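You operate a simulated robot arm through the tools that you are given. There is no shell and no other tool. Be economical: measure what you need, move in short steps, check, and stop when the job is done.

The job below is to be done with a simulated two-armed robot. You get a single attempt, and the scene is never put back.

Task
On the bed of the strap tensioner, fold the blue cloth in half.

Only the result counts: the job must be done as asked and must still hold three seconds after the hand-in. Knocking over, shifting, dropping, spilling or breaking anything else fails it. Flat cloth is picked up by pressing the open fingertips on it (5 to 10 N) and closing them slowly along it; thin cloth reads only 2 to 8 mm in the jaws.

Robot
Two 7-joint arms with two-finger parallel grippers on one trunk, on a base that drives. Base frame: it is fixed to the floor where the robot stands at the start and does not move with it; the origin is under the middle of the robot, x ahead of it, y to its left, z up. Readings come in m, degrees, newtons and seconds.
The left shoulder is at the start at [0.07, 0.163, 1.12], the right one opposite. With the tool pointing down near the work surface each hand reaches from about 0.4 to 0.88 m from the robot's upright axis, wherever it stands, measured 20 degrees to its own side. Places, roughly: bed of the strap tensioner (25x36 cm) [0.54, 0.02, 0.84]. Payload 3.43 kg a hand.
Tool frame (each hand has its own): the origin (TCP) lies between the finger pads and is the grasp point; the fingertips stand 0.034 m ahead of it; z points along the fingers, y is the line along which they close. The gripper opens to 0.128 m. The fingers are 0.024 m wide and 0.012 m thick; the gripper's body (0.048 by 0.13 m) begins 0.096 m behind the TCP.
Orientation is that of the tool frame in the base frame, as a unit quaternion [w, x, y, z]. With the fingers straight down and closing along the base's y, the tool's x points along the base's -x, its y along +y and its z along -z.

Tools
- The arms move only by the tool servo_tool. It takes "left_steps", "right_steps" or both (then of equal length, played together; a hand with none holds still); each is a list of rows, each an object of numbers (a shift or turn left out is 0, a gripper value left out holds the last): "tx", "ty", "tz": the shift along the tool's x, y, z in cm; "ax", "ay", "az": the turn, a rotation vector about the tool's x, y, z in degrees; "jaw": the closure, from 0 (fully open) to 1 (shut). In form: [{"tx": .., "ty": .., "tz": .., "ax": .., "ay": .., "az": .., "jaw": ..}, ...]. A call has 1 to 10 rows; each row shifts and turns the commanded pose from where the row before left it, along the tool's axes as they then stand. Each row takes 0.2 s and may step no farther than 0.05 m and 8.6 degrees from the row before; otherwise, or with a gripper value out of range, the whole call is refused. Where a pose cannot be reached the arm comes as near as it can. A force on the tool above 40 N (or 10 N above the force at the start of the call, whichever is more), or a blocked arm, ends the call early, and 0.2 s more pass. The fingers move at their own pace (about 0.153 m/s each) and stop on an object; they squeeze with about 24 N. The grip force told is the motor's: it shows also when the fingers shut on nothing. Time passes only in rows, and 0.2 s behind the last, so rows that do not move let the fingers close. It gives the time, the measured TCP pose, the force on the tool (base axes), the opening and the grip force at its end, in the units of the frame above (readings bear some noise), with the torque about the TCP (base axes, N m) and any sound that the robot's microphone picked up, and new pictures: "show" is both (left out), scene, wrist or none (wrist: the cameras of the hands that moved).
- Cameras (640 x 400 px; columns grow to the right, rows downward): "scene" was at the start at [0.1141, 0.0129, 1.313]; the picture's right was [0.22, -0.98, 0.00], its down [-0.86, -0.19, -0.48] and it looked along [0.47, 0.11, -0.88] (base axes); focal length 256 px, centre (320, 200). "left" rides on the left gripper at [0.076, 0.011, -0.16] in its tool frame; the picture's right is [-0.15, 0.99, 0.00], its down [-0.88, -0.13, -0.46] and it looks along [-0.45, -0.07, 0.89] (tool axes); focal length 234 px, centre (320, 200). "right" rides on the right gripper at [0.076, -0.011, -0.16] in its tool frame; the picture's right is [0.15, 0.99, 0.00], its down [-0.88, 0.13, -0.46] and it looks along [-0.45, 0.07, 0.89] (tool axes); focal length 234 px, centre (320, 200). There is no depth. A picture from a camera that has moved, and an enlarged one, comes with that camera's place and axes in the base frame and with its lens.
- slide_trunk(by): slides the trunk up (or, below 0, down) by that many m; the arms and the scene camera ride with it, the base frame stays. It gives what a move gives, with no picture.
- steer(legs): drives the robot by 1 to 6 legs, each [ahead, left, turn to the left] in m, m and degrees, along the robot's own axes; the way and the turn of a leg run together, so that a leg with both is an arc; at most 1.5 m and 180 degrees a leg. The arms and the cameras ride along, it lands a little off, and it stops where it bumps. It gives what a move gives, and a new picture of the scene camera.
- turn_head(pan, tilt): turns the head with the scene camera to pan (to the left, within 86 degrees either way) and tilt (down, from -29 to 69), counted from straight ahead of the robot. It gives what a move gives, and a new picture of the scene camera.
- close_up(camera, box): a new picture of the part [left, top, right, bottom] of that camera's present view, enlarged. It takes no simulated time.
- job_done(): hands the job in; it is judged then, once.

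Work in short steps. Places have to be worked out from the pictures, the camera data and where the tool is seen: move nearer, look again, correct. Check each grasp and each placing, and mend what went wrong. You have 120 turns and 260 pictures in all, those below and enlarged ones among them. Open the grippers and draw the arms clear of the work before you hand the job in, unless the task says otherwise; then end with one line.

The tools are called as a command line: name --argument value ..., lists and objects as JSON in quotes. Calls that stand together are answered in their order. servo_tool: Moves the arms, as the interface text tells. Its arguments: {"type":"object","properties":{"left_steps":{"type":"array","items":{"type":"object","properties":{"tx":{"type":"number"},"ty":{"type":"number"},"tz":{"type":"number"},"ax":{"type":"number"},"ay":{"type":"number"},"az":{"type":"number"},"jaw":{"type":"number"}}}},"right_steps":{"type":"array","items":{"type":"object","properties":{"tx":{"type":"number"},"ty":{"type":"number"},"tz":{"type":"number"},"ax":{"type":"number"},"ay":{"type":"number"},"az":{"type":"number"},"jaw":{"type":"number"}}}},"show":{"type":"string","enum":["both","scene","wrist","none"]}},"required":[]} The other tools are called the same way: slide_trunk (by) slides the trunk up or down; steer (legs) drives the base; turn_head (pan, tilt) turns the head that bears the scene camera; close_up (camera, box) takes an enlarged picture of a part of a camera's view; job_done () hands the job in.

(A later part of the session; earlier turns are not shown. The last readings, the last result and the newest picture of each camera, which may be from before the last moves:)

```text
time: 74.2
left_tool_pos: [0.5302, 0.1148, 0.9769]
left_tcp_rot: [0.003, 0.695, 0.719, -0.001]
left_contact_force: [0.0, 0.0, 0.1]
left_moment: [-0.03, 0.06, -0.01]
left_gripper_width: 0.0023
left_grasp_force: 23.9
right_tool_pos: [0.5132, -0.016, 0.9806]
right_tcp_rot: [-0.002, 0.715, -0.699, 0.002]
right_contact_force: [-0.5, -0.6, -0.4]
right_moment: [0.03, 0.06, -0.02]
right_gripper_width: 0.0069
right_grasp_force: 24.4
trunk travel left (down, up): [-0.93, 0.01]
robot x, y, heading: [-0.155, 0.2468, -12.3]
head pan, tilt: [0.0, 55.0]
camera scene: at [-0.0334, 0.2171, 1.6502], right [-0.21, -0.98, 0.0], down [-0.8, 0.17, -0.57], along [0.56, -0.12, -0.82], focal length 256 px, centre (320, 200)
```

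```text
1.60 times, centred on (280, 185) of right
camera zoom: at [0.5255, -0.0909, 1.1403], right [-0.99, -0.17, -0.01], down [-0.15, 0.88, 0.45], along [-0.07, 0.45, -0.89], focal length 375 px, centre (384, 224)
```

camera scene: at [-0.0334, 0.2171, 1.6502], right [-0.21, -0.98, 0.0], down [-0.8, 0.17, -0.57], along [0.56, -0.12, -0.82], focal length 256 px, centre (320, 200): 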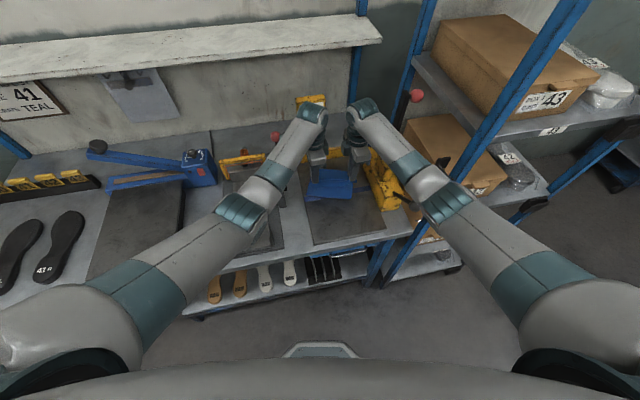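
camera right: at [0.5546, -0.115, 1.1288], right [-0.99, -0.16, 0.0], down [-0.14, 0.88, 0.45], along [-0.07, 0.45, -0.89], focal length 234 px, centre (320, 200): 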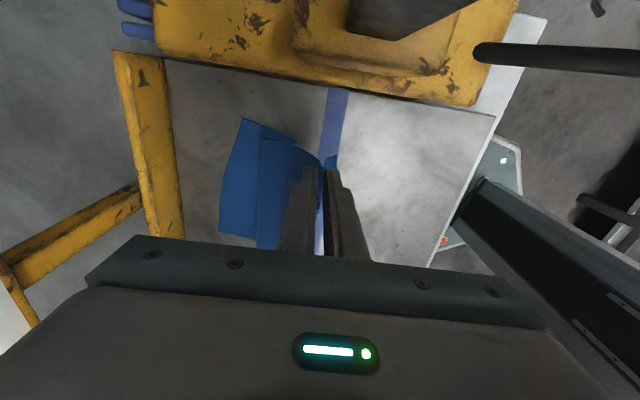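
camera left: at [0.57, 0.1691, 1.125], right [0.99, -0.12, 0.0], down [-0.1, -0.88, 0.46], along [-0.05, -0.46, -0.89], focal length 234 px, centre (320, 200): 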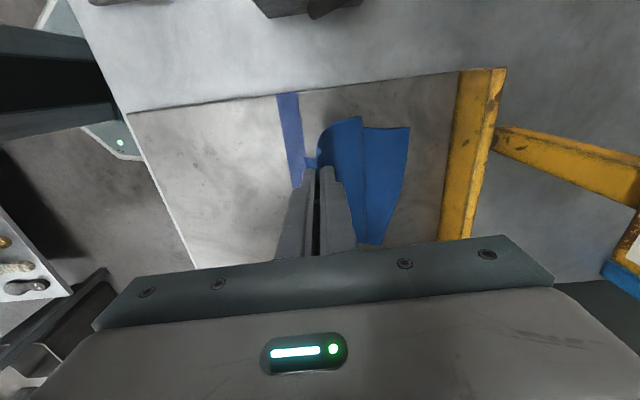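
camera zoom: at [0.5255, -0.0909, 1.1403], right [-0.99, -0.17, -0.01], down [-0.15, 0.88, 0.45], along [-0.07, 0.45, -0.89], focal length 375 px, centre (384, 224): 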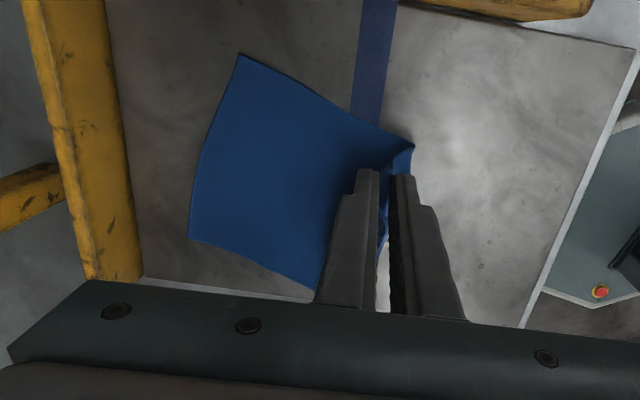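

The bottom half is flat again. I shift both hands back 2 cm in y to line up, then carry forward at a lower height, stopping short of the final spot so I don't overshoot.

servo_tool --left_steps '[{"tx": -1.0, "tz": 0.8}, {"tx": -1.1, "tz": 0.8}]' --right_steps '[{"tx": 1.0, "ty": 0.5, "tz": 1.0}, {"tx": 1.1, "ty": 0.5, "tz": 1.0}]' --show "none"

steer --legs '[[0.075, 0.0165, 0]]'

close_up --camera "left" --box '[160, 60, 560, 310]'

close_up --camera "right" --box '[80, 60, 480, 310]'

```text
time: 74.8
left_tool_pos: [0.5317, 0.0948, 0.9604]
left_tcp_rot: [0.003, 0.696, 0.718, -0.001]
left_contact_force: [0.6, -0.1, -0.5]
left_moment: [0.01, 0.02, -0.01]
left_gripper_width: 0.0024
left_grasp_force: 23.9
right_tool_pos: [0.5033, -0.0367, 0.9611]
right_tcp_rot: [-0.002, 0.714, -0.7, 0.003]
right_contact_force: [0.5, 0.6, -0.6]
right_moment: [-0.02, 0.02, 0.02]
right_gripper_width: 0.0068
right_grasp_force: 24.1
trunk travel left (down, up): [-0.93, 0.01]
robot x, y, heading: [-0.1589, 0.2468, -12.5]
head pan, tilt: [0.0, 55.0]
```

```text
time: 75.8
left_tool_pos: [0.6031, 0.0941, 0.9654]
left_tcp_rot: [0.005, 0.695, 0.719, 0.0]
left_contact_force: [0.8, 0.2, 0.5]
left_moment: [-0.02, -0.03, 0.01]
left_gripper_width: 0.0024
left_grasp_force: 24.3
right_tool_pos: [0.5757, -0.0357, 0.9634]
right_tcp_rot: [-0.003, 0.714, -0.7, 0.005]
right_contact_force: [0.5, -0.4, 1.4]
right_moment: [-0.01, -0.04, 0.01]
right_gripper_width: 0.0071
right_grasp_force: 24.1
trunk travel left (down, up): [-0.93, 0.01]
robot x, y, heading: [-0.0812, 0.2445, -12.4]
head pan, tilt: [0.0, 55.0]
camera scene: at [0.0338, 0.2175, 1.6511], right [-0.21, -0.98, 0.0], down [-0.8, 0.17, -0.58], along [0.56, -0.12, -0.82], focal length 256 px, centre (320, 200)
```

scene: 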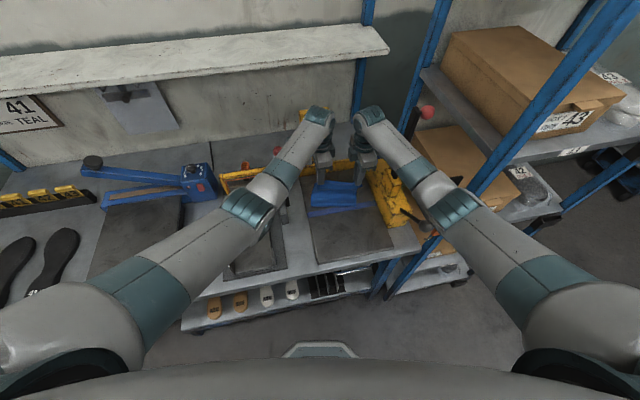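

```text
1.60 times, centred on (360, 185) of left
camera zoom: at [0.6091, 0.1723, 1.1236], right [0.99, -0.11, 0.01], down [-0.11, -0.88, 0.46], along [-0.04, -0.46, -0.89], focal length 375 px, centre (256, 224)
```

zoom: 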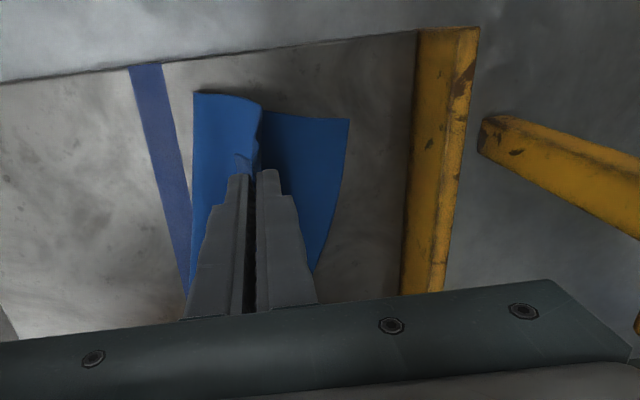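

```text
1.60 times, centred on (280, 185) of right
camera zoom: at [0.5856, -0.1112, 1.1248], right [-0.99, -0.17, -0.01], down [-0.15, 0.88, 0.45], along [-0.07, 0.45, -0.89], focal length 375 px, centre (384, 224)
```

zoom: 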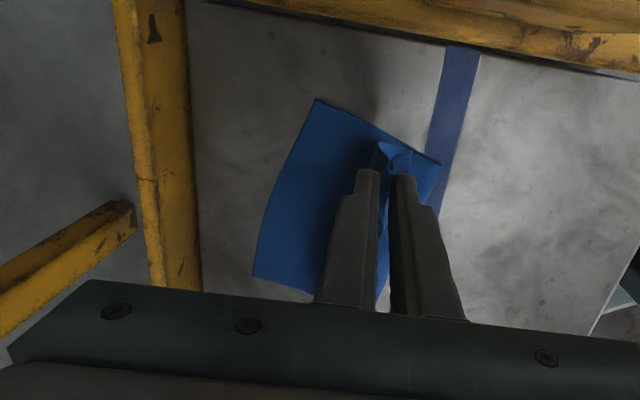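

The loop is well formed with the fold near the marked strip. I lower almost straight down to lay the edge.

servo_tool --left_steps '[{"ty": 0.5, "tz": 1.9}, {"ty": 0.5, "tz": 1.9}, {"ty": 0.4, "tz": 1.9}, {"tz": 1.7}, {}]' --right_steps '[{"ty": -0.4, "tz": 1.9}, {"ty": -0.4, "tz": 1.9}, {"ty": -0.3, "tz": 1.9}, {"tz": 1.5}, {}]' --show "none"

close_up --camera "left" --box '[160, 60, 560, 310]'

close_up --camera "right" --box '[80, 60, 480, 310]'

close_up --camera "scene" --box '[270, 130, 410, 250]'

```text
time: 77.0
left_tool_pos: [0.6191, 0.0945, 0.8889]
left_tcp_rot: [0.005, 0.696, 0.718, 0.0]
left_contact_force: [-0.1, -0.2, -0.7]
left_moment: [-0.02, 0.03, -0.01]
left_gripper_width: 0.0022
left_grasp_force: 23.4
right_tool_pos: [0.5887, -0.0355, 0.8906]
right_tcp_rot: [-0.002, 0.715, -0.7, 0.003]
right_contact_force: [-0.7, 0.3, 0.8]
right_moment: [-0.02, 0.0, -0.02]
right_gripper_width: 0.007
right_grasp_force: 24.1
trunk travel left (down, up): [-0.93, 0.01]
robot x, y, heading: [-0.0808, 0.2445, -12.1]
head pan, tilt: [0.0, 55.0]
```

```text
1.60 times, centred on (360, 185) of left
camera zoom: at [0.627, 0.1731, 1.0471], right [0.99, -0.11, 0.01], down [-0.1, -0.88, 0.46], along [-0.05, -0.46, -0.89], focal length 375 px, centre (256, 224)
```

zoom: 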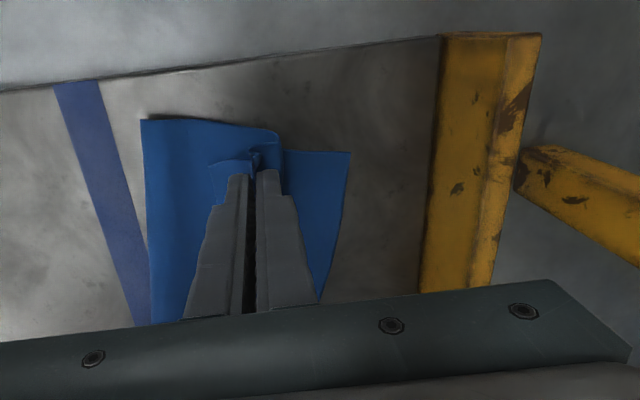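

```text
1.60 times, centred on (280, 185) of right
camera zoom: at [0.599, -0.1106, 1.0511], right [-0.99, -0.17, -0.01], down [-0.15, 0.88, 0.45], along [-0.07, 0.45, -0.89], focal length 375 px, centre (384, 224)
```

zoom: 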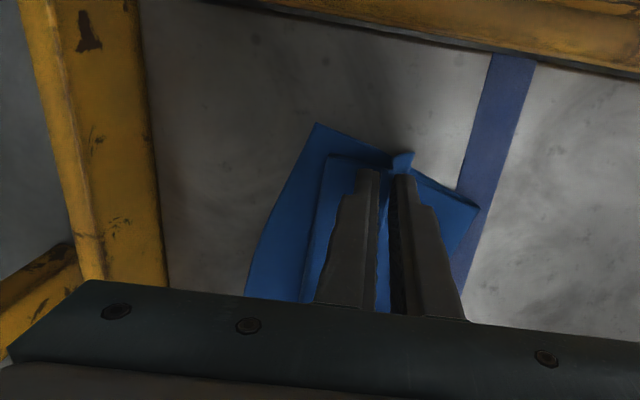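

```text
3.33 times, centred on (340, 190) of scene
camera zoom: at [0.0384, 0.2178, 1.6506], right [-0.21, -0.98, 0.0], down [-0.8, 0.17, -0.57], along [0.56, -0.12, -0.82], focal length 853 px, centre (253, 233)
```

zoom: 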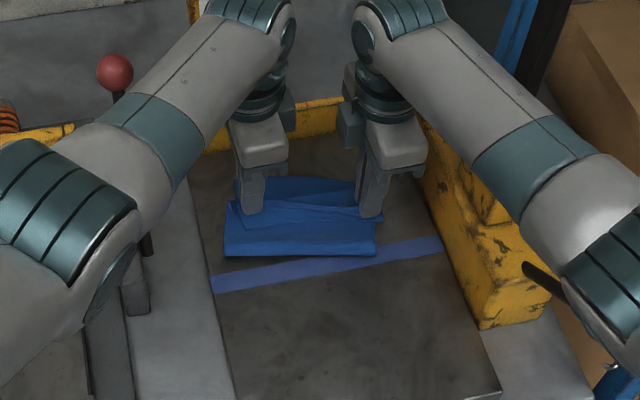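

Much better: the fold lies along the strip, and the short gathered edge is still in the jaws. I open the jaws slightly and lift straight up to see how the edge settles.

servo_tool --left_steps '[{"jaw": 0.9}, {"jaw": 0.86}, {}, {"tz": -1}, {"tz": -2}, {"tz": -3}, {"tz": -3}]' --right_steps '[{"jaw": 0.9}, {"jaw": 0.83}, {}, {"tz": -1}, {"tz": -2}, {"tz": -3}, {"tz": -3}]' --show "none"

close_up --camera "left" --box '[160, 60, 560, 310]'

close_up --camera "right" --box '[80, 60, 480, 310]'

close_up --camera "scene" --box '[270, 130, 410, 250]'

```text
time: 78.6
left_tool_pos: [0.6181, 0.095, 0.9769]
left_tcp_rot: [0.005, 0.696, 0.718, -0.001]
left_contact_force: [-0.8, 0.0, -0.3]
left_moment: [0.0, 0.0, 0.01]
left_gripper_width: 0.0181
left_grasp_force: 0.0
right_tool_pos: [0.5866, -0.0332, 0.9802]
right_tcp_rot: [-0.003, 0.715, -0.7, 0.003]
right_contact_force: [0.3, 0.9, 0.0]
right_moment: [0.02, -0.02, 0.01]
right_gripper_width: 0.0219
right_grasp_force: 0.1
trunk travel left (down, up): [-0.93, 0.01]
robot x, y, heading: [-0.0809, 0.2431, -12.2]
head pan, tilt: [0.0, 55.0]
```

```text
1.60 times, centred on (360, 185) of left
camera zoom: at [0.6262, 0.1735, 1.137], right [0.99, -0.11, 0.01], down [-0.1, -0.88, 0.46], along [-0.05, -0.46, -0.89], focal length 375 px, centre (256, 224)
```

zoom: 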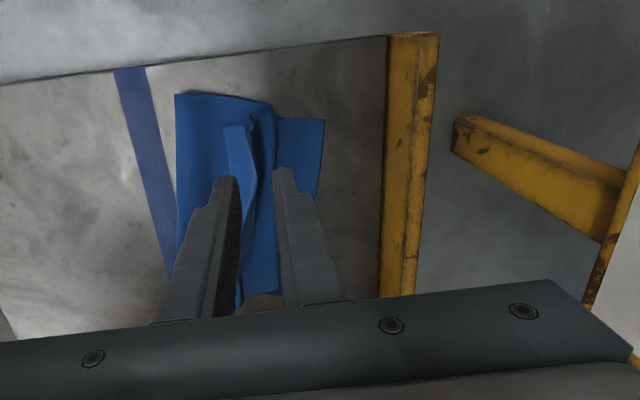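

```text
1.60 times, centred on (280, 185) of right
camera zoom: at [0.5985, -0.1095, 1.1406], right [-0.99, -0.17, -0.01], down [-0.15, 0.88, 0.45], along [-0.07, 0.45, -0.89], focal length 375 px, centre (384, 224)
```

zoom: 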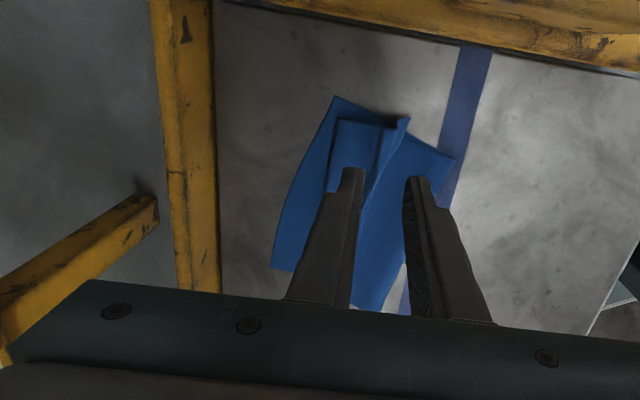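

```text
3.33 times, centred on (340, 190) of scene
camera zoom: at [0.0383, 0.2175, 1.6506], right [-0.21, -0.98, 0.0], down [-0.8, 0.17, -0.57], along [0.56, -0.12, -0.82], focal length 853 px, centre (253, 233)
```

zoom: 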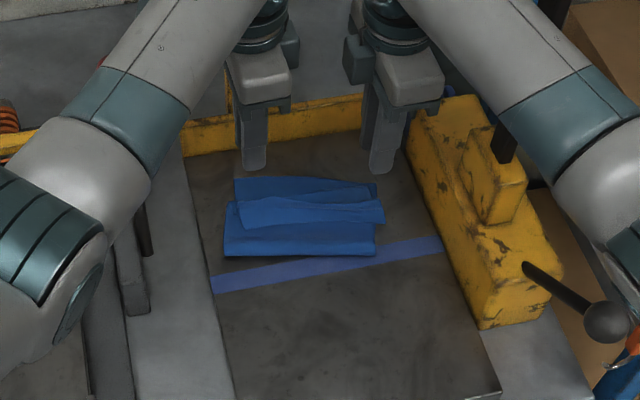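

The last ~3 cm of the edge is folded back as a flap. I zoom in to see if I can grip that flap's free edge directly.

close_up --camera "left" --box '[240, 90, 400, 250]'

close_up --camera "right" --box '[230, 100, 390, 260]'

close_up --camera "scene" --box '[310, 165, 360, 205]'

```text
2.50 times, centred on (320, 170) of left
camera zoom: at [0.6262, 0.1735, 1.137], right [0.99, -0.11, 0.01], down [-0.1, -0.88, 0.46], along [-0.05, -0.46, -0.89], focal length 585 px, centre (320, 275)
```

zoom: 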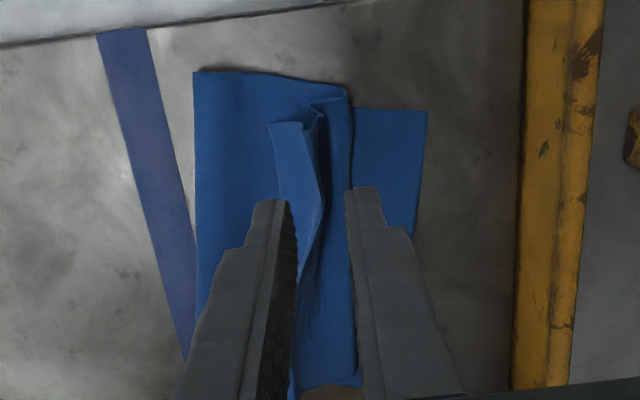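

```text
2.50 times, centred on (310, 180) of right
camera zoom: at [0.5985, -0.1095, 1.1406], right [-0.99, -0.17, -0.01], down [-0.15, 0.88, 0.45], along [-0.07, 0.45, -0.89], focal length 585 px, centre (345, 250)
```

zoom: 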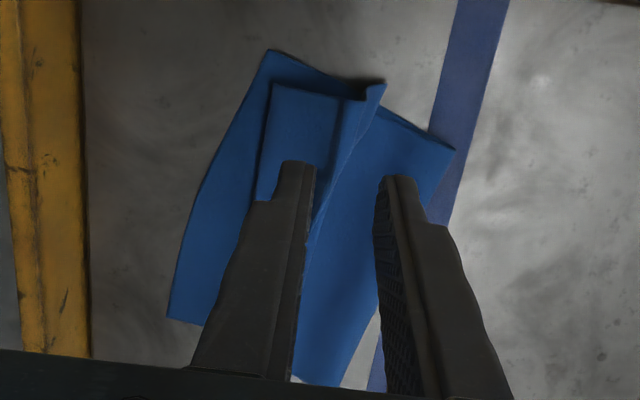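

```text
10.00 times, centred on (335, 185) of scene
camera zoom: at [0.0383, 0.2175, 1.6506], right [-0.21, -0.98, 0.0], down [-0.8, 0.17, -0.57], along [0.56, -0.12, -0.82], focal length 2560 px, centre (170, 350)
```

zoom: 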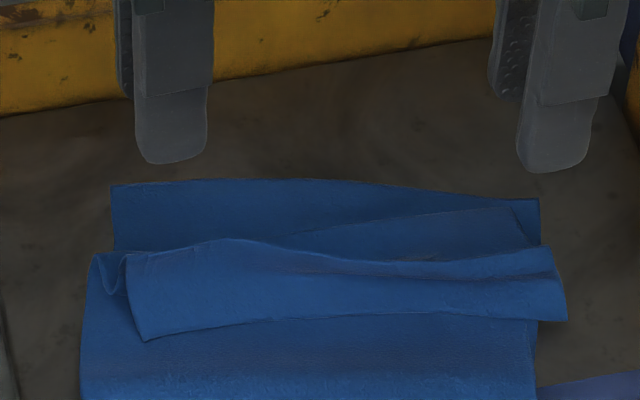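

The flap's free edge runs from (0.589, 0.109) to (0.565, -0.050), with its crease 3 cm behind. I'll re-grip right at that free edge, near finger just off it and far finger 1.5 cm onto it, so almost nothing folds back. I move above it.

servo_tool --left_steps '[{"tx": -0.5, "ty": -1.4, "tz": 2.5, "jaw": 0.828}, {"tx": -0.5, "ty": -1.4, "tz": 2.5}, {"tz": 2.4}, {}]' --right_steps '[{"tx": -0.15, "ty": 0.7, "tz": 2.6, "jaw": 0.828}, {"tx": -0.15, "ty": 0.7, "tz": 2.6}, {"tz": 2.5}, {}]' --show "none"

close_up --camera "left" --box '[240, 90, 400, 250]'

close_up --camera "right" --box '[230, 100, 390, 260]'

```text
time: 79.6
left_tool_pos: [0.5931, 0.083, 0.9045]
left_tcp_rot: [0.003, 0.696, 0.718, 0.001]
left_contact_force: [0.3, 0.1, -0.1]
left_moment: [0.04, 0.0, 0.01]
left_gripper_width: 0.0222
left_grasp_force: 0.0
right_tool_pos: [0.5771, -0.0331, 0.9023]
right_tcp_rot: [-0.003, 0.714, -0.7, 0.003]
right_contact_force: [-0.2, -1.1, -1.3]
right_moment: [0.01, 0.01, 0.0]
right_gripper_width: 0.0217
right_grasp_force: 0.1
trunk travel left (down, up): [-0.93, 0.01]
robot x, y, heading: [-0.0815, 0.2451, -12.5]
head pan, tilt: [0.0, 55.0]
```

```text
2.50 times, centred on (320, 170) of left
camera zoom: at [0.6, 0.1614, 1.063], right [0.99, -0.11, 0.01], down [-0.1, -0.88, 0.46], along [-0.05, -0.46, -0.89], focal length 585 px, centre (320, 275)
```

zoom: 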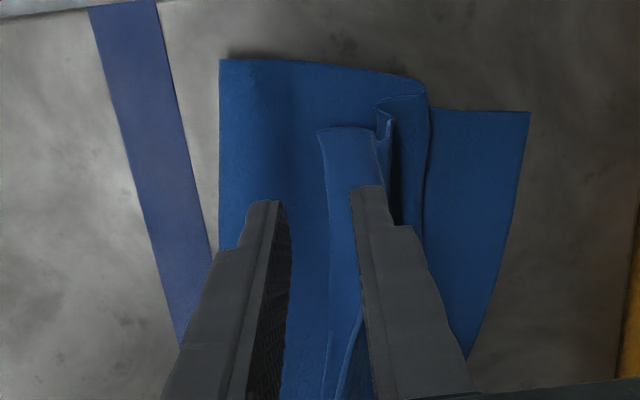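

```text
2.50 times, centred on (310, 180) of right
camera zoom: at [0.5877, -0.1079, 1.0626], right [-0.99, -0.17, -0.01], down [-0.15, 0.88, 0.45], along [-0.07, 0.45, -0.89], focal length 585 px, centre (345, 250)
```

zoom: 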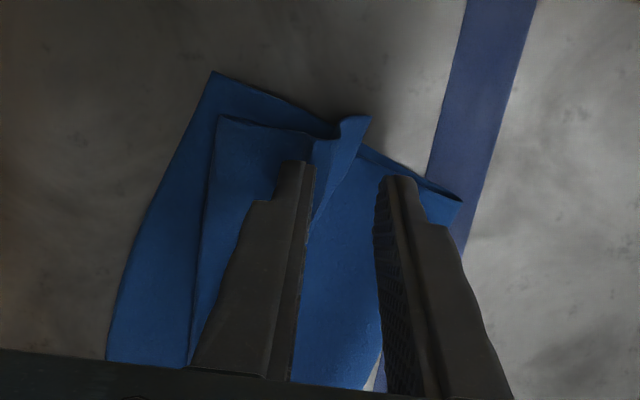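

Both need to go a few mm further onto the flap. I shift +x by 6–7 mm and lower to light contact.

servo_tool --left_steps '[{"ty": 0.6, "tz": 0.7}, {"tz": 0.7}, {}]' --right_steps '[{"ty": -0.7, "tz": 0.6}, {"tz": 0.6}, {}]' --show "none"

close_up --camera "left" --box '[240, 90, 400, 250]'

close_up --camera "right" --box '[230, 100, 390, 260]'

```text
time: 80.4
left_tool_pos: [0.5986, 0.0837, 0.8915]
left_tcp_rot: [0.005, 0.695, 0.719, 0.0]
left_contact_force: [0.1, -0.1, 0.2]
left_moment: [-0.01, -0.04, 0.0]
left_gripper_width: 0.0221
left_grasp_force: 0.1
right_tool_pos: [0.5825, -0.0334, 0.8904]
right_tcp_rot: [-0.001, 0.715, -0.7, 0.003]
right_contact_force: [-1.2, 0.3, -1.1]
right_moment: [-0.04, -0.01, 0.0]
right_gripper_width: 0.0217
right_grasp_force: 0.0
trunk travel left (down, up): [-0.93, 0.01]
robot x, y, heading: [-0.082, 0.2468, -12.3]
head pan, tilt: [0.0, 55.0]
```

```text
2.50 times, centred on (320, 170) of left
camera zoom: at [0.6053, 0.1618, 1.0495], right [0.99, -0.11, 0.01], down [-0.1, -0.88, 0.46], along [-0.05, -0.46, -0.89], focal length 585 px, centre (320, 275)
```

zoom: 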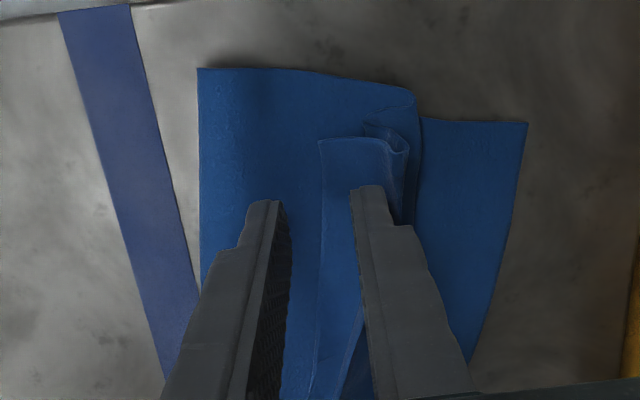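

```text
2.50 times, centred on (310, 180) of right
camera zoom: at [0.594, -0.1082, 1.051], right [-0.99, -0.17, -0.01], down [-0.15, 0.88, 0.45], along [-0.07, 0.45, -0.89], focal length 585 px, centre (345, 250)
```

zoom: 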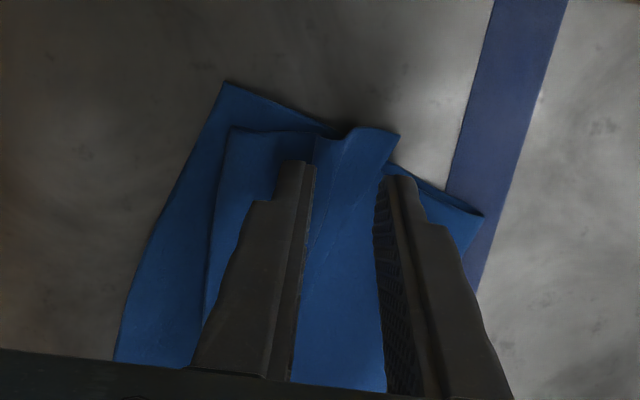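

Nicely placed: far fingers on the flap, near fingers just off its edge. I lower further to press lightly.

servo_tool --left_steps '[{"tz": 0.5}, {"tz": 0.3}, {}]' --right_steps '[{"ty": 0.3, "tz": 0.4}, {"tz": 0.3}, {}]' --show "none"

```text
time: 81.2
left_tool_pos: [0.5987, 0.0838, 0.883]
left_tcp_rot: [0.004, 0.696, 0.718, 0.0]
left_contact_force: [0.3, -0.2, -1.0]
left_moment: [0.0, 0.0, -0.03]
left_gripper_width: 0.022
left_grasp_force: 0.2
right_tool_pos: [0.5796, -0.0326, 0.8837]
right_tcp_rot: [-0.003, 0.714, -0.7, 0.004]
right_contact_force: [0.5, -0.2, 0.3]
right_moment: [0.03, 0.03, 0.0]
right_gripper_width: 0.0218
right_grasp_force: 0.0
trunk travel left (down, up): [-0.93, 0.01]
robot x, y, heading: [-0.0793, 0.2483, -12.3]
head pan, tilt: [0.0, 55.0]
```

servo_tool --left_steps '[{"tz": 0.3}, {}]' --right_steps '[{"tz": 0.3}, {}]' --show "none"

close_up --camera "left" --box '[240, 90, 400, 250]'

close_up --camera "right" --box '[230, 100, 390, 260]'

```text
time: 81.8
left_tool_pos: [0.5973, 0.0833, 0.8798]
left_tcp_rot: [0.005, 0.696, 0.718, -0.001]
left_contact_force: [-0.2, 1.0, 0.7]
left_moment: [0.0, -0.04, 0.0]
left_gripper_width: 0.0219
left_grasp_force: 0.0
right_tool_pos: [0.5796, -0.0322, 0.8802]
right_tcp_rot: [-0.002, 0.715, -0.699, 0.002]
right_contact_force: [0.6, -0.1, 0.4]
right_moment: [0.03, -0.01, -0.01]
right_gripper_width: 0.022
right_grasp_force: 0.0
trunk travel left (down, up): [-0.93, 0.01]
robot x, y, heading: [-0.0836, 0.2475, -12.2]
head pan, tilt: [0.0, 55.0]
```

```text
2.50 times, centred on (320, 170) of left
camera zoom: at [0.6053, 0.1618, 1.0382], right [0.99, -0.11, 0.01], down [-0.1, -0.88, 0.46], along [-0.05, -0.46, -0.89], focal length 585 px, centre (320, 275)
```

zoom: 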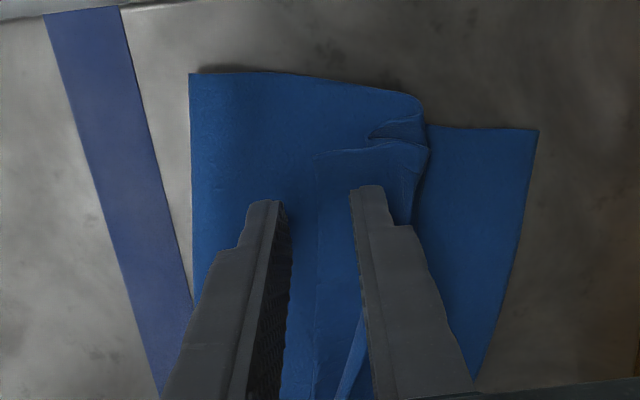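

```text
2.50 times, centred on (310, 180) of right
camera zoom: at [0.5908, -0.1083, 1.0409], right [-0.99, -0.17, -0.01], down [-0.15, 0.88, 0.45], along [-0.07, 0.45, -0.89], focal length 585 px, centre (345, 250)
```

zoom: 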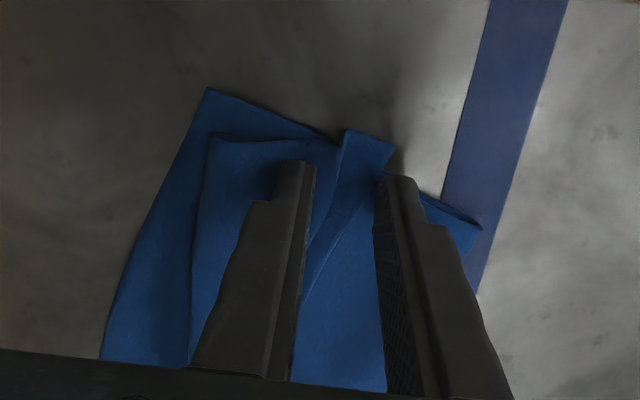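

Nearly touching. I press to about 4–5 N.

servo_tool --left_steps '[{"tz": 0.3}, {}]' --right_steps '[{"tz": 0.3}, {}]' --show "none"

```text
time: 82.4
left_tool_pos: [0.5984, 0.083, 0.879]
left_tcp_rot: [0.006, 0.696, 0.718, 0.0]
left_contact_force: [-0.5, -0.8, 6.7]
left_moment: [-0.02, -0.14, 0.03]
left_gripper_width: 0.0219
left_grasp_force: 0.0
right_tool_pos: [0.5776, -0.0334, 0.8789]
right_tcp_rot: [-0.002, 0.714, -0.7, 0.003]
right_contact_force: [0.1, 1.5, 1.2]
right_moment: [0.05, 0.0, 0.0]
right_gripper_width: 0.0218
right_grasp_force: 0.1
trunk travel left (down, up): [-0.93, 0.01]
robot x, y, heading: [-0.0823, 0.2437, -12.7]
head pan, tilt: [0.0, 55.0]
```

Left bears on the flap finger as intended. I press the right a bit more, then close both slowly.

servo_tool --left_steps '[{"tz": -0.05}, {"jaw": 0.85}, {"jaw": 0.87}, {"jaw": 0.89}, {"jaw": 0.91}, {"jaw": 0.93}, {"jaw": 0.95}, {"jaw": 0.97}, {"jaw": 1.0}, {}]' --right_steps '[{"tz": 0.2}, {"jaw": 0.85}, {"jaw": 0.87}, {"jaw": 0.89}, {"jaw": 0.91}, {"jaw": 0.93}, {"jaw": 0.95}, {"jaw": 0.97}, {"jaw": 1.0}, {}]' --show "none"

close_up --camera "left" --box '[240, 90, 400, 250]'

close_up --camera "right" --box '[230, 100, 390, 260]'

```text
time: 84.6
left_tool_pos: [0.597, 0.0839, 0.8782]
left_tcp_rot: [0.005, 0.696, 0.718, 0.0]
left_contact_force: [0.8, -0.4, 1.0]
left_moment: [0.0, -0.02, -0.02]
left_gripper_width: 0.0
left_grasp_force: 23.7
right_tool_pos: [0.579, -0.0321, 0.8788]
right_tcp_rot: [-0.002, 0.715, -0.699, 0.003]
right_contact_force: [-2.5, 1.1, 14.0]
right_moment: [0.0, 0.07, 0.04]
right_gripper_width: 0.002
right_grasp_force: 24.0
trunk travel left (down, up): [-0.93, 0.01]
robot x, y, heading: [-0.0801, 0.2429, -12.4]
head pan, tilt: [0.0, 55.0]
```

```text
2.50 times, centred on (320, 170) of left
camera zoom: at [0.6041, 0.1624, 1.0367], right [0.99, -0.11, 0.01], down [-0.1, -0.88, 0.46], along [-0.05, -0.46, -0.89], focal length 585 px, centre (320, 275)
```

zoom: 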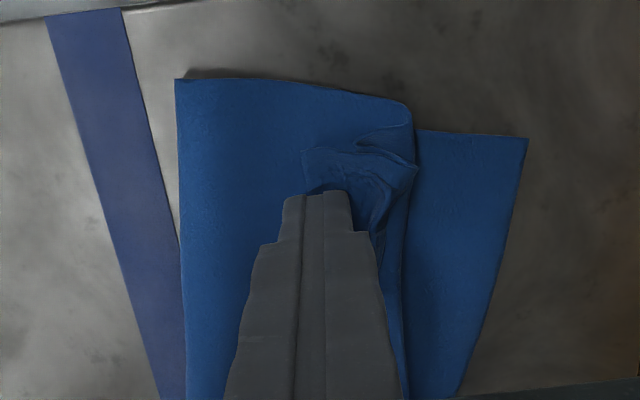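

```text
2.50 times, centred on (310, 180) of right
camera zoom: at [0.5894, -0.1076, 1.0381], right [-0.99, -0.17, -0.01], down [-0.15, 0.88, 0.45], along [-0.07, 0.45, -0.89], focal length 585 px, centre (345, 250)
```

zoom: 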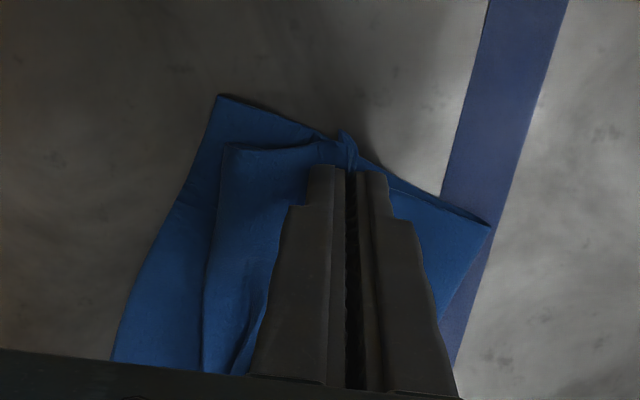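

Right now holds a thin 2 mm grip on the edge; left slipped. I raise both: the right lifts the edge, and the left gets clear so I can see.

servo_tool --left_steps '[{"tz": -2}, {"tz": -2, "jaw": 0.83}, {"tz": -3}, {"tz": -2}]' --right_steps '[{"tz": -1}, {"tz": -1}, {"tz": -1.5}, {"tz": -1.5}]' --show "none"

close_up --camera "left" --box '[200, 60, 440, 260]'

close_up --camera "right" --box '[200, 60, 440, 260]'

close_up --camera "scene" --box '[300, 155, 370, 210]'

```text
time: 85.6
left_tool_pos: [0.5977, 0.0845, 0.9663]
left_tcp_rot: [0.004, 0.695, 0.719, 0.0]
left_contact_force: [-0.2, 1.2, -0.9]
left_moment: [0.01, 0.02, -0.01]
left_gripper_width: 0.0219
left_grasp_force: 0.1
right_tool_pos: [0.5789, -0.0339, 0.9258]
right_tcp_rot: [-0.002, 0.714, -0.7, 0.003]
right_contact_force: [-0.2, -1.0, -0.9]
right_moment: [0.02, -0.03, 0.0]
right_gripper_width: 0.0019
right_grasp_force: 23.9
trunk travel left (down, up): [-0.93, 0.01]
robot x, y, heading: [-0.0829, 0.2421, -12.2]
head pan, tilt: [0.0, 55.0]
```

```text
2.00 times, centred on (320, 160) of left
camera zoom: at [0.6053, 0.1616, 1.1261], right [0.99, -0.11, 0.01], down [-0.1, -0.88, 0.46], along [-0.05, -0.46, -0.89], focal length 468 px, centre (320, 280)
```

zoom: 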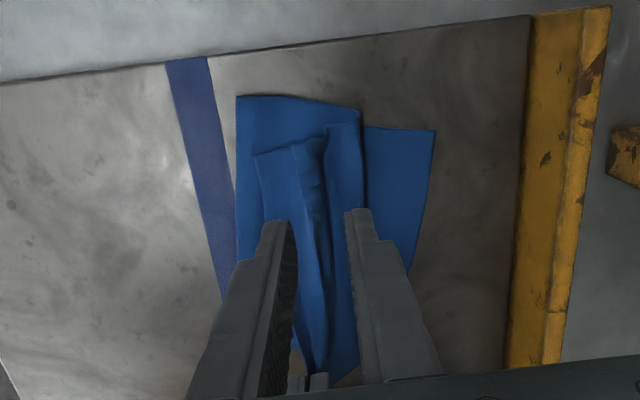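

```text
2.00 times, centred on (320, 160) of right
camera zoom: at [0.5906, -0.1085, 1.0861], right [-0.99, -0.17, -0.01], down [-0.15, 0.88, 0.45], along [-0.07, 0.45, -0.89], focal length 468 px, centre (320, 280)
```

zoom: 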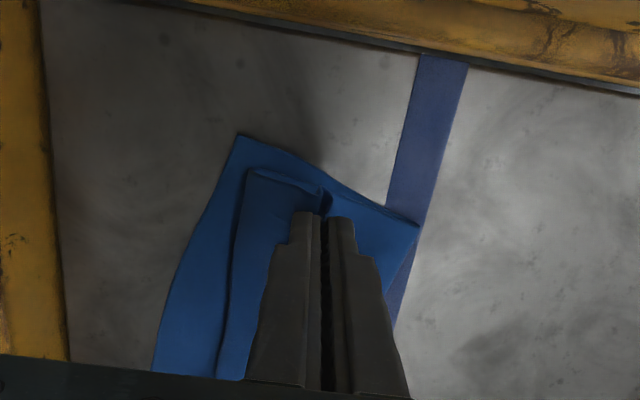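

```text
7.27 times, centred on (335, 182) of scene
camera zoom: at [0.0392, 0.2172, 1.6505], right [-0.21, -0.98, 0.0], down [-0.8, 0.17, -0.57], along [0.56, -0.12, -0.82], focal length 1862 px, centre (211, 327)
```

zoom: 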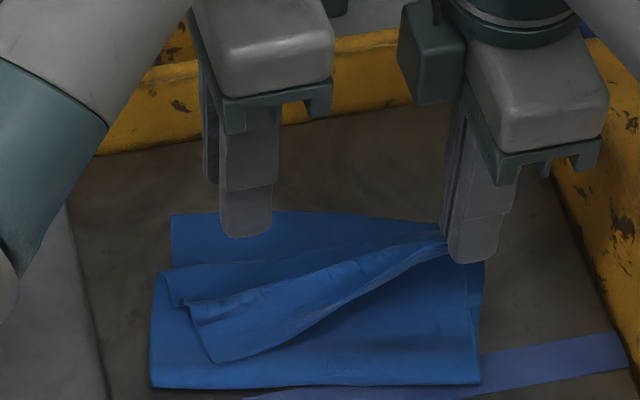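

The right hand holds the flap's edge cleanly. I swing it over +x to unfold the right side onto the far edge and set it down, still gripping.

servo_tool --left_steps '[{}, {}, {}, {}, {}, {}, {}]' --right_steps '[{"tz": -1.5}, {"ty": -1.5, "tz": -0.5}, {"ty": -1.5}, {"ty": -1.5, "tz": 1}, {"ty": -1, "tz": 2}, {"ty": -0.5, "tz": 2}, {"tz": 1}]' --show "none"

close_up --camera "left" --box '[200, 60, 440, 260]'

close_up --camera "right" --box '[200, 60, 440, 260]'

close_up --camera "scene" --box '[300, 155, 370, 210]'

```text
time: 87.2
left_tool_pos: [0.5963, 0.0834, 0.9669]
left_tcp_rot: [0.003, 0.696, 0.718, 0.0]
left_contact_force: [-0.4, -0.9, 0.2]
left_moment: [0.0, 0.0, -0.01]
left_gripper_width: 0.0217
left_grasp_force: 0.0
right_tool_pos: [0.6329, -0.0323, 0.8898]
right_tcp_rot: [-0.003, 0.715, -0.7, 0.002]
right_contact_force: [0.6, 1.2, 0.2]
right_moment: [0.02, -0.01, 0.02]
right_gripper_width: 0.002
right_grasp_force: 24.0
right hand out of reach, approached as far as the arm can: row 7
trunk travel left (down, up): [-0.93, 0.01]
robot x, y, heading: [-0.0785, 0.2459, -12.3]
head pan, tilt: [0.0, 55.0]
```

```text
2.00 times, centred on (320, 160) of left
camera zoom: at [0.605, 0.1612, 1.126], right [0.99, -0.11, 0.01], down [-0.1, -0.88, 0.46], along [-0.05, -0.46, -0.89], focal length 468 px, centre (320, 280)
```

zoom: 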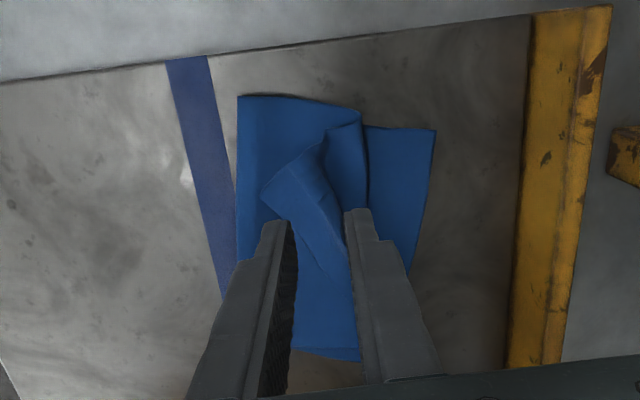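

```text
2.00 times, centred on (320, 160) of right
camera zoom: at [0.6445, -0.1076, 1.0495], right [-0.99, -0.17, -0.01], down [-0.15, 0.88, 0.45], along [-0.07, 0.45, -0.89], focal length 468 px, centre (320, 280)
```

zoom: 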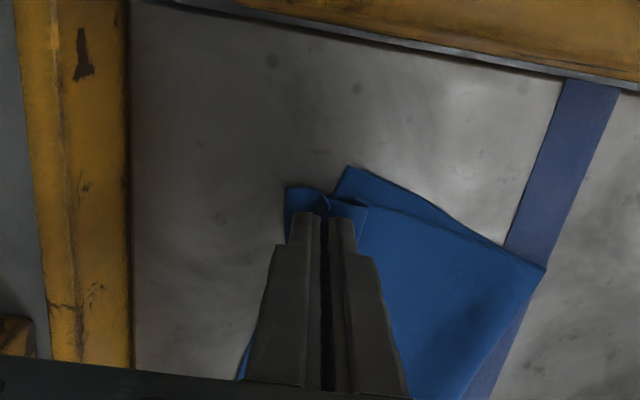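

```text
7.27 times, centred on (335, 182) of scene
camera zoom: at [0.0387, 0.2168, 1.6506], right [-0.21, -0.98, 0.0], down [-0.8, 0.17, -0.57], along [0.56, -0.12, -0.82], focal length 1862 px, centre (211, 327)
```

zoom: 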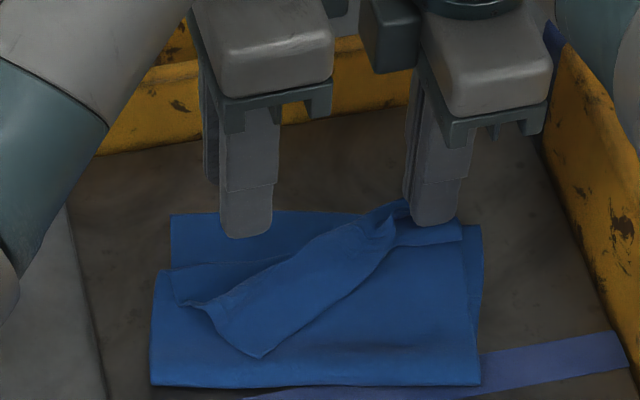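

The right side is flipped over. The left corner of the flap now sits at about (0.561, 0.079). I bring the left hand over it.

servo_tool --left_steps '[{"tx": -0.5, "ty": -1.2, "tz": 2.5, "jaw": 0.8}, {"tx": -0.5, "ty": -1.2, "tz": 2.5}, {"tz": 2}, {}]' --show "none"

close_up --camera "left" --box '[240, 90, 400, 250]'

```text
time: 88.2
left_tool_pos: [0.574, 0.0735, 0.8963]
left_tcp_rot: [0.004, 0.695, 0.719, 0.0]
left_contact_force: [-0.5, 0.2, 0.1]
left_moment: [0.03, 0.02, -0.01]
left_gripper_width: 0.0253
left_grasp_force: 0.1
right_tool_pos: [0.6336, -0.0318, 0.8889]
right_tcp_rot: [-0.002, 0.714, -0.7, 0.003]
right_contact_force: [0.3, -0.3, -1.6]
right_moment: [-0.03, -0.02, -0.02]
right_gripper_width: 0.0019
right_grasp_force: 23.8
trunk travel left (down, up): [-0.93, 0.01]
robot x, y, heading: [-0.0856, 0.2475, -12.4]
head pan, tilt: [0.0, 55.0]
```

```text
2.50 times, centred on (320, 170) of left
camera zoom: at [0.5819, 0.1512, 1.0554], right [0.99, -0.11, 0.01], down [-0.1, -0.88, 0.46], along [-0.05, -0.46, -0.89], focal length 585 px, centre (320, 275)
```

zoom: 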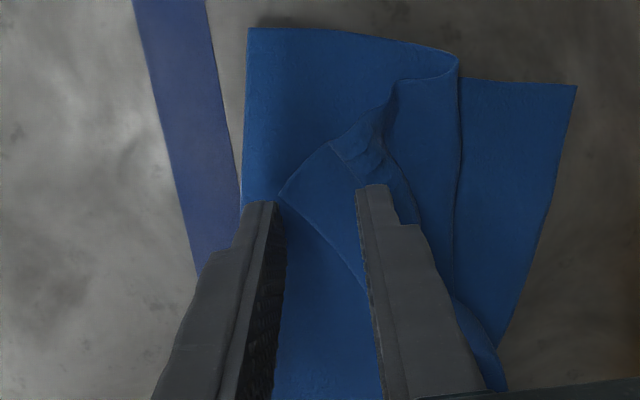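

Well aligned over the corner. I nudge it 3 mm and lower into contact.

servo_tool --left_steps '[{"tx": -0.3, "ty": -0.3, "tz": 1.0}, {"tz": 0.6}, {"tz": 0.4}, {}]' --show "none"

close_up --camera "left" --box '[240, 90, 400, 250]'

```text
time: 89.2
left_tool_pos: [0.572, 0.0703, 0.8782]
left_tcp_rot: [0.004, 0.696, 0.718, -0.001]
left_contact_force: [-0.5, 0.5, 2.6]
left_moment: [0.01, -0.03, 0.0]
left_gripper_width: 0.0251
left_grasp_force: 0.1
right_tool_pos: [0.6336, -0.0322, 0.8897]
right_tcp_rot: [-0.002, 0.715, -0.7, 0.004]
right_contact_force: [0.5, -0.4, 0.2]
right_moment: [0.03, 0.0, 0.01]
right_gripper_width: 0.0018
right_grasp_force: 23.5
trunk travel left (down, up): [-0.93, 0.01]
robot x, y, heading: [-0.0799, 0.2458, -12.3]
head pan, tilt: [0.0, 55.0]
```

```text
2.50 times, centred on (320, 170) of left
camera zoom: at [0.5788, 0.1476, 1.0361], right [0.99, -0.11, 0.01], down [-0.1, -0.88, 0.46], along [-0.05, -0.46, -0.89], focal length 585 px, centre (320, 275)
```

zoom: 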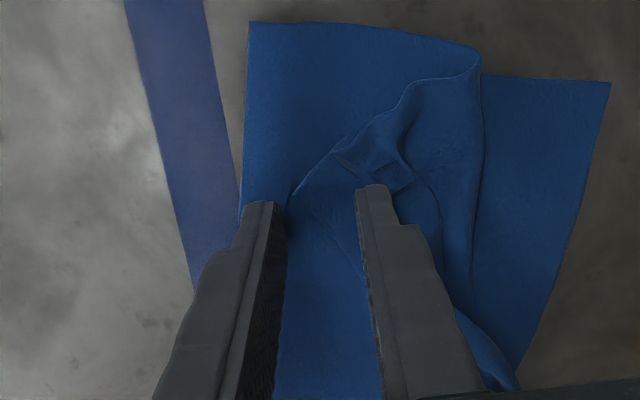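

The corner lies between the fingers. I press to about 8–9 N and close slowly.

servo_tool --left_steps '[{"tz": 0.3}, {"jaw": 0.825}, {"jaw": 0.85}, {"jaw": 0.875}, {"jaw": 0.9}, {"jaw": 0.925}, {"jaw": 0.95}, {"jaw": 0.975}, {"jaw": 1.0}, {}]' --show "none"

close_up --camera "left" --box '[240, 90, 400, 250]'

```text
time: 91.4
left_tool_pos: [0.5703, 0.069, 0.8763]
left_tcp_rot: [0.005, 0.696, 0.718, 0.001]
left_contact_force: [5.0, -1.3, 29.4]
left_moment: [0.21, -0.43, -0.04]
left_gripper_width: 0.0019
left_grasp_force: 23.6
right_tool_pos: [0.6331, -0.0308, 0.8892]
right_tcp_rot: [-0.003, 0.715, -0.7, 0.004]
right_contact_force: [0.1, -0.6, 1.3]
right_moment: [0.01, 0.0, 0.01]
right_gripper_width: 0.002
right_grasp_force: 23.9
trunk travel left (down, up): [-0.93, 0.01]
robot x, y, heading: [-0.0847, 0.2436, -12.4]
head pan, tilt: [0.0, 55.0]
```

```text
2.50 times, centred on (320, 170) of left
camera zoom: at [0.5776, 0.1481, 1.0351], right [0.99, -0.11, 0.01], down [-0.11, -0.88, 0.46], along [-0.04, -0.46, -0.89], focal length 585 px, centre (320, 275)
```

zoom: 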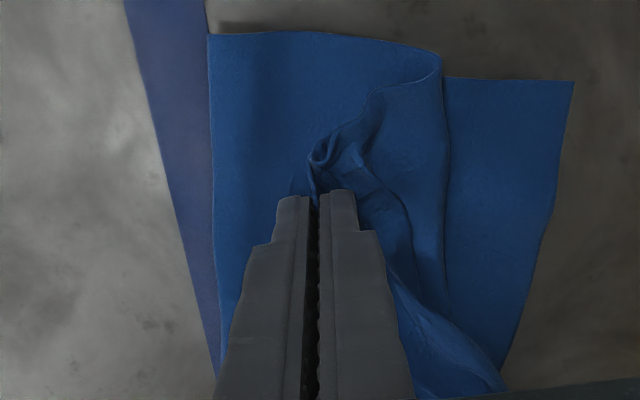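

Left has a 1.9 mm grip. I lift it 4 cm and check that only the flap comes up.

servo_tool --left_steps '[{"tz": -1}, {"tz": -1}, {"tz": -1.5}, {"tz": -1.5}]' --show "none"

close_up --camera "left" --box '[200, 60, 440, 260]'

close_up --camera "scene" --box '[300, 155, 370, 210]'

```text
time: 92.4
left_tool_pos: [0.5727, 0.0709, 0.9256]
left_tcp_rot: [0.002, 0.696, 0.718, -0.002]
left_contact_force: [1.4, 0.5, -0.1]
left_moment: [-0.01, 0.01, 0.01]
left_gripper_width: 0.0018
left_grasp_force: 24.3
right_tool_pos: [0.6337, -0.0323, 0.8895]
right_tcp_rot: [-0.003, 0.714, -0.7, 0.003]
right_contact_force: [-0.1, 0.3, 0.6]
right_moment: [0.03, 0.04, -0.01]
right_gripper_width: 0.0016
right_grasp_force: 24.3
trunk travel left (down, up): [-0.93, 0.01]
robot x, y, heading: [-0.0845, 0.2461, -12.3]
head pan, tilt: [0.0, 55.0]
```

```text
2.00 times, centred on (320, 160) of left
camera zoom: at [0.5793, 0.1482, 1.0838], right [0.99, -0.11, 0.0], down [-0.1, -0.88, 0.46], along [-0.05, -0.46, -0.89], focal length 468 px, centre (320, 280)
```

zoom: 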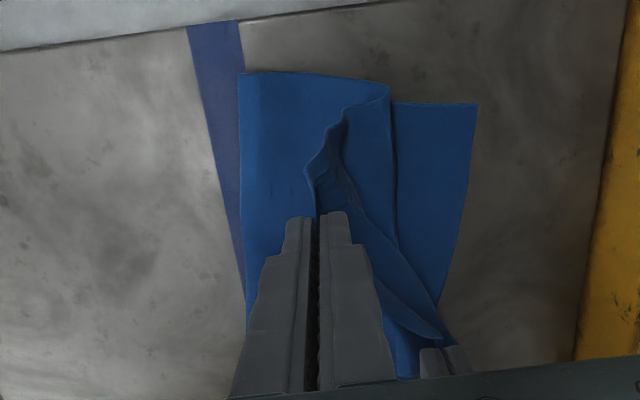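

```text
7.27 times, centred on (335, 182) of scene
camera zoom: at [0.0397, 0.2175, 1.6504], right [-0.21, -0.98, 0.0], down [-0.8, 0.17, -0.57], along [0.56, -0.12, -0.82], focal length 1862 px, centre (211, 327)
```

zoom: 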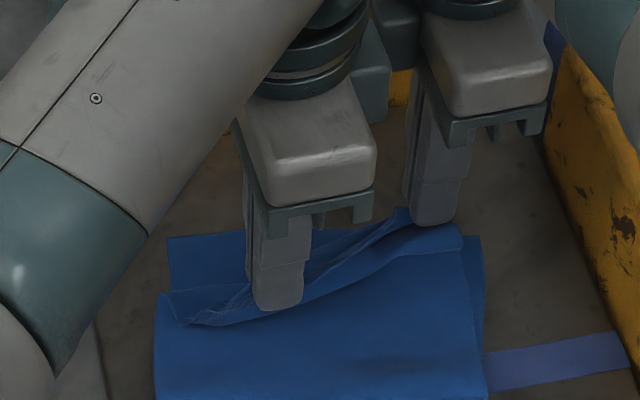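

Only the flap lifts. I swing the left corner over to the far-left, tilting the hand forward a bit for reach.

servo_tool --left_steps '[{"tz": -1, "ty": 1.5}, {"tz": -0.5, "ty": 2, "tx": 0.6}, {"ty": 2, "tx": 0.7}, {"ty": 1.8, "tx": 0.6, "ax": -7}, {"ty": 0.8, "ax": -7}, {"ty": -0.2, "tz": 1.9}, {"ty": -0.4, "tz": 1.8}, {}]' --show "none"

close_up --camera "left" --box '[160, 30, 460, 260]'

close_up --camera "scene" --box '[290, 150, 370, 210]'

```text
time: 94.2
left_tool_pos: [0.6549, 0.0937, 0.9031]
left_tcp_rot: [0.089, 0.69, 0.713, 0.087]
left_contact_force: [0.3, 0.5, 0.4]
left_moment: [-0.03, 0.02, 0.0]
left_gripper_width: 0.0018
left_grasp_force: 24.3
right_tool_pos: [0.6338, -0.0308, 0.8895]
right_tcp_rot: [-0.002, 0.714, -0.7, 0.003]
right_contact_force: [-0.7, 0.4, 0.0]
right_moment: [0.02, 0.0, -0.01]
right_gripper_width: 0.0017
right_grasp_force: 23.7
trunk travel left (down, up): [-0.93, 0.01]
robot x, y, heading: [-0.0814, 0.2437, -12.3]
head pan, tilt: [0.0, 55.0]
```

```text
1.74 times, centred on (310, 145) of left
camera zoom: at [0.6222, 0.169, 1.0589], right [0.96, -0.11, 0.25], down [-0.21, -0.89, 0.41], along [0.17, -0.45, -0.88], focal length 407 px, centre (337, 296)
```

zoom: 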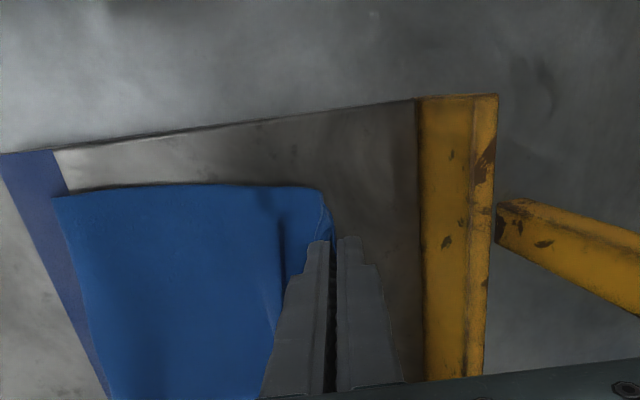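

```text
6.67 times, centred on (330, 180) of scene
camera zoom: at [0.0387, 0.2181, 1.6506], right [-0.21, -0.98, 0.0], down [-0.8, 0.17, -0.57], along [0.56, -0.12, -0.82], focal length 1707 px, centre (253, 333)
```

zoom: 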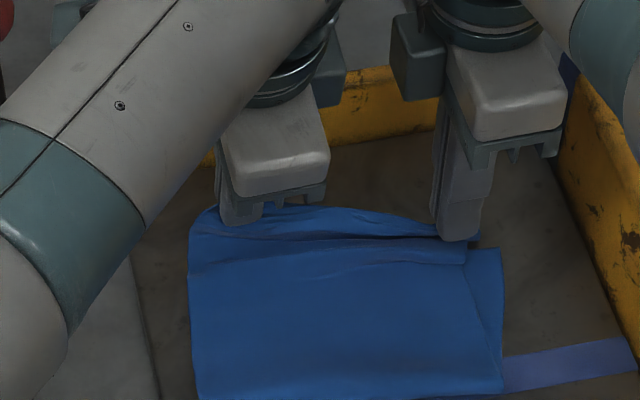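

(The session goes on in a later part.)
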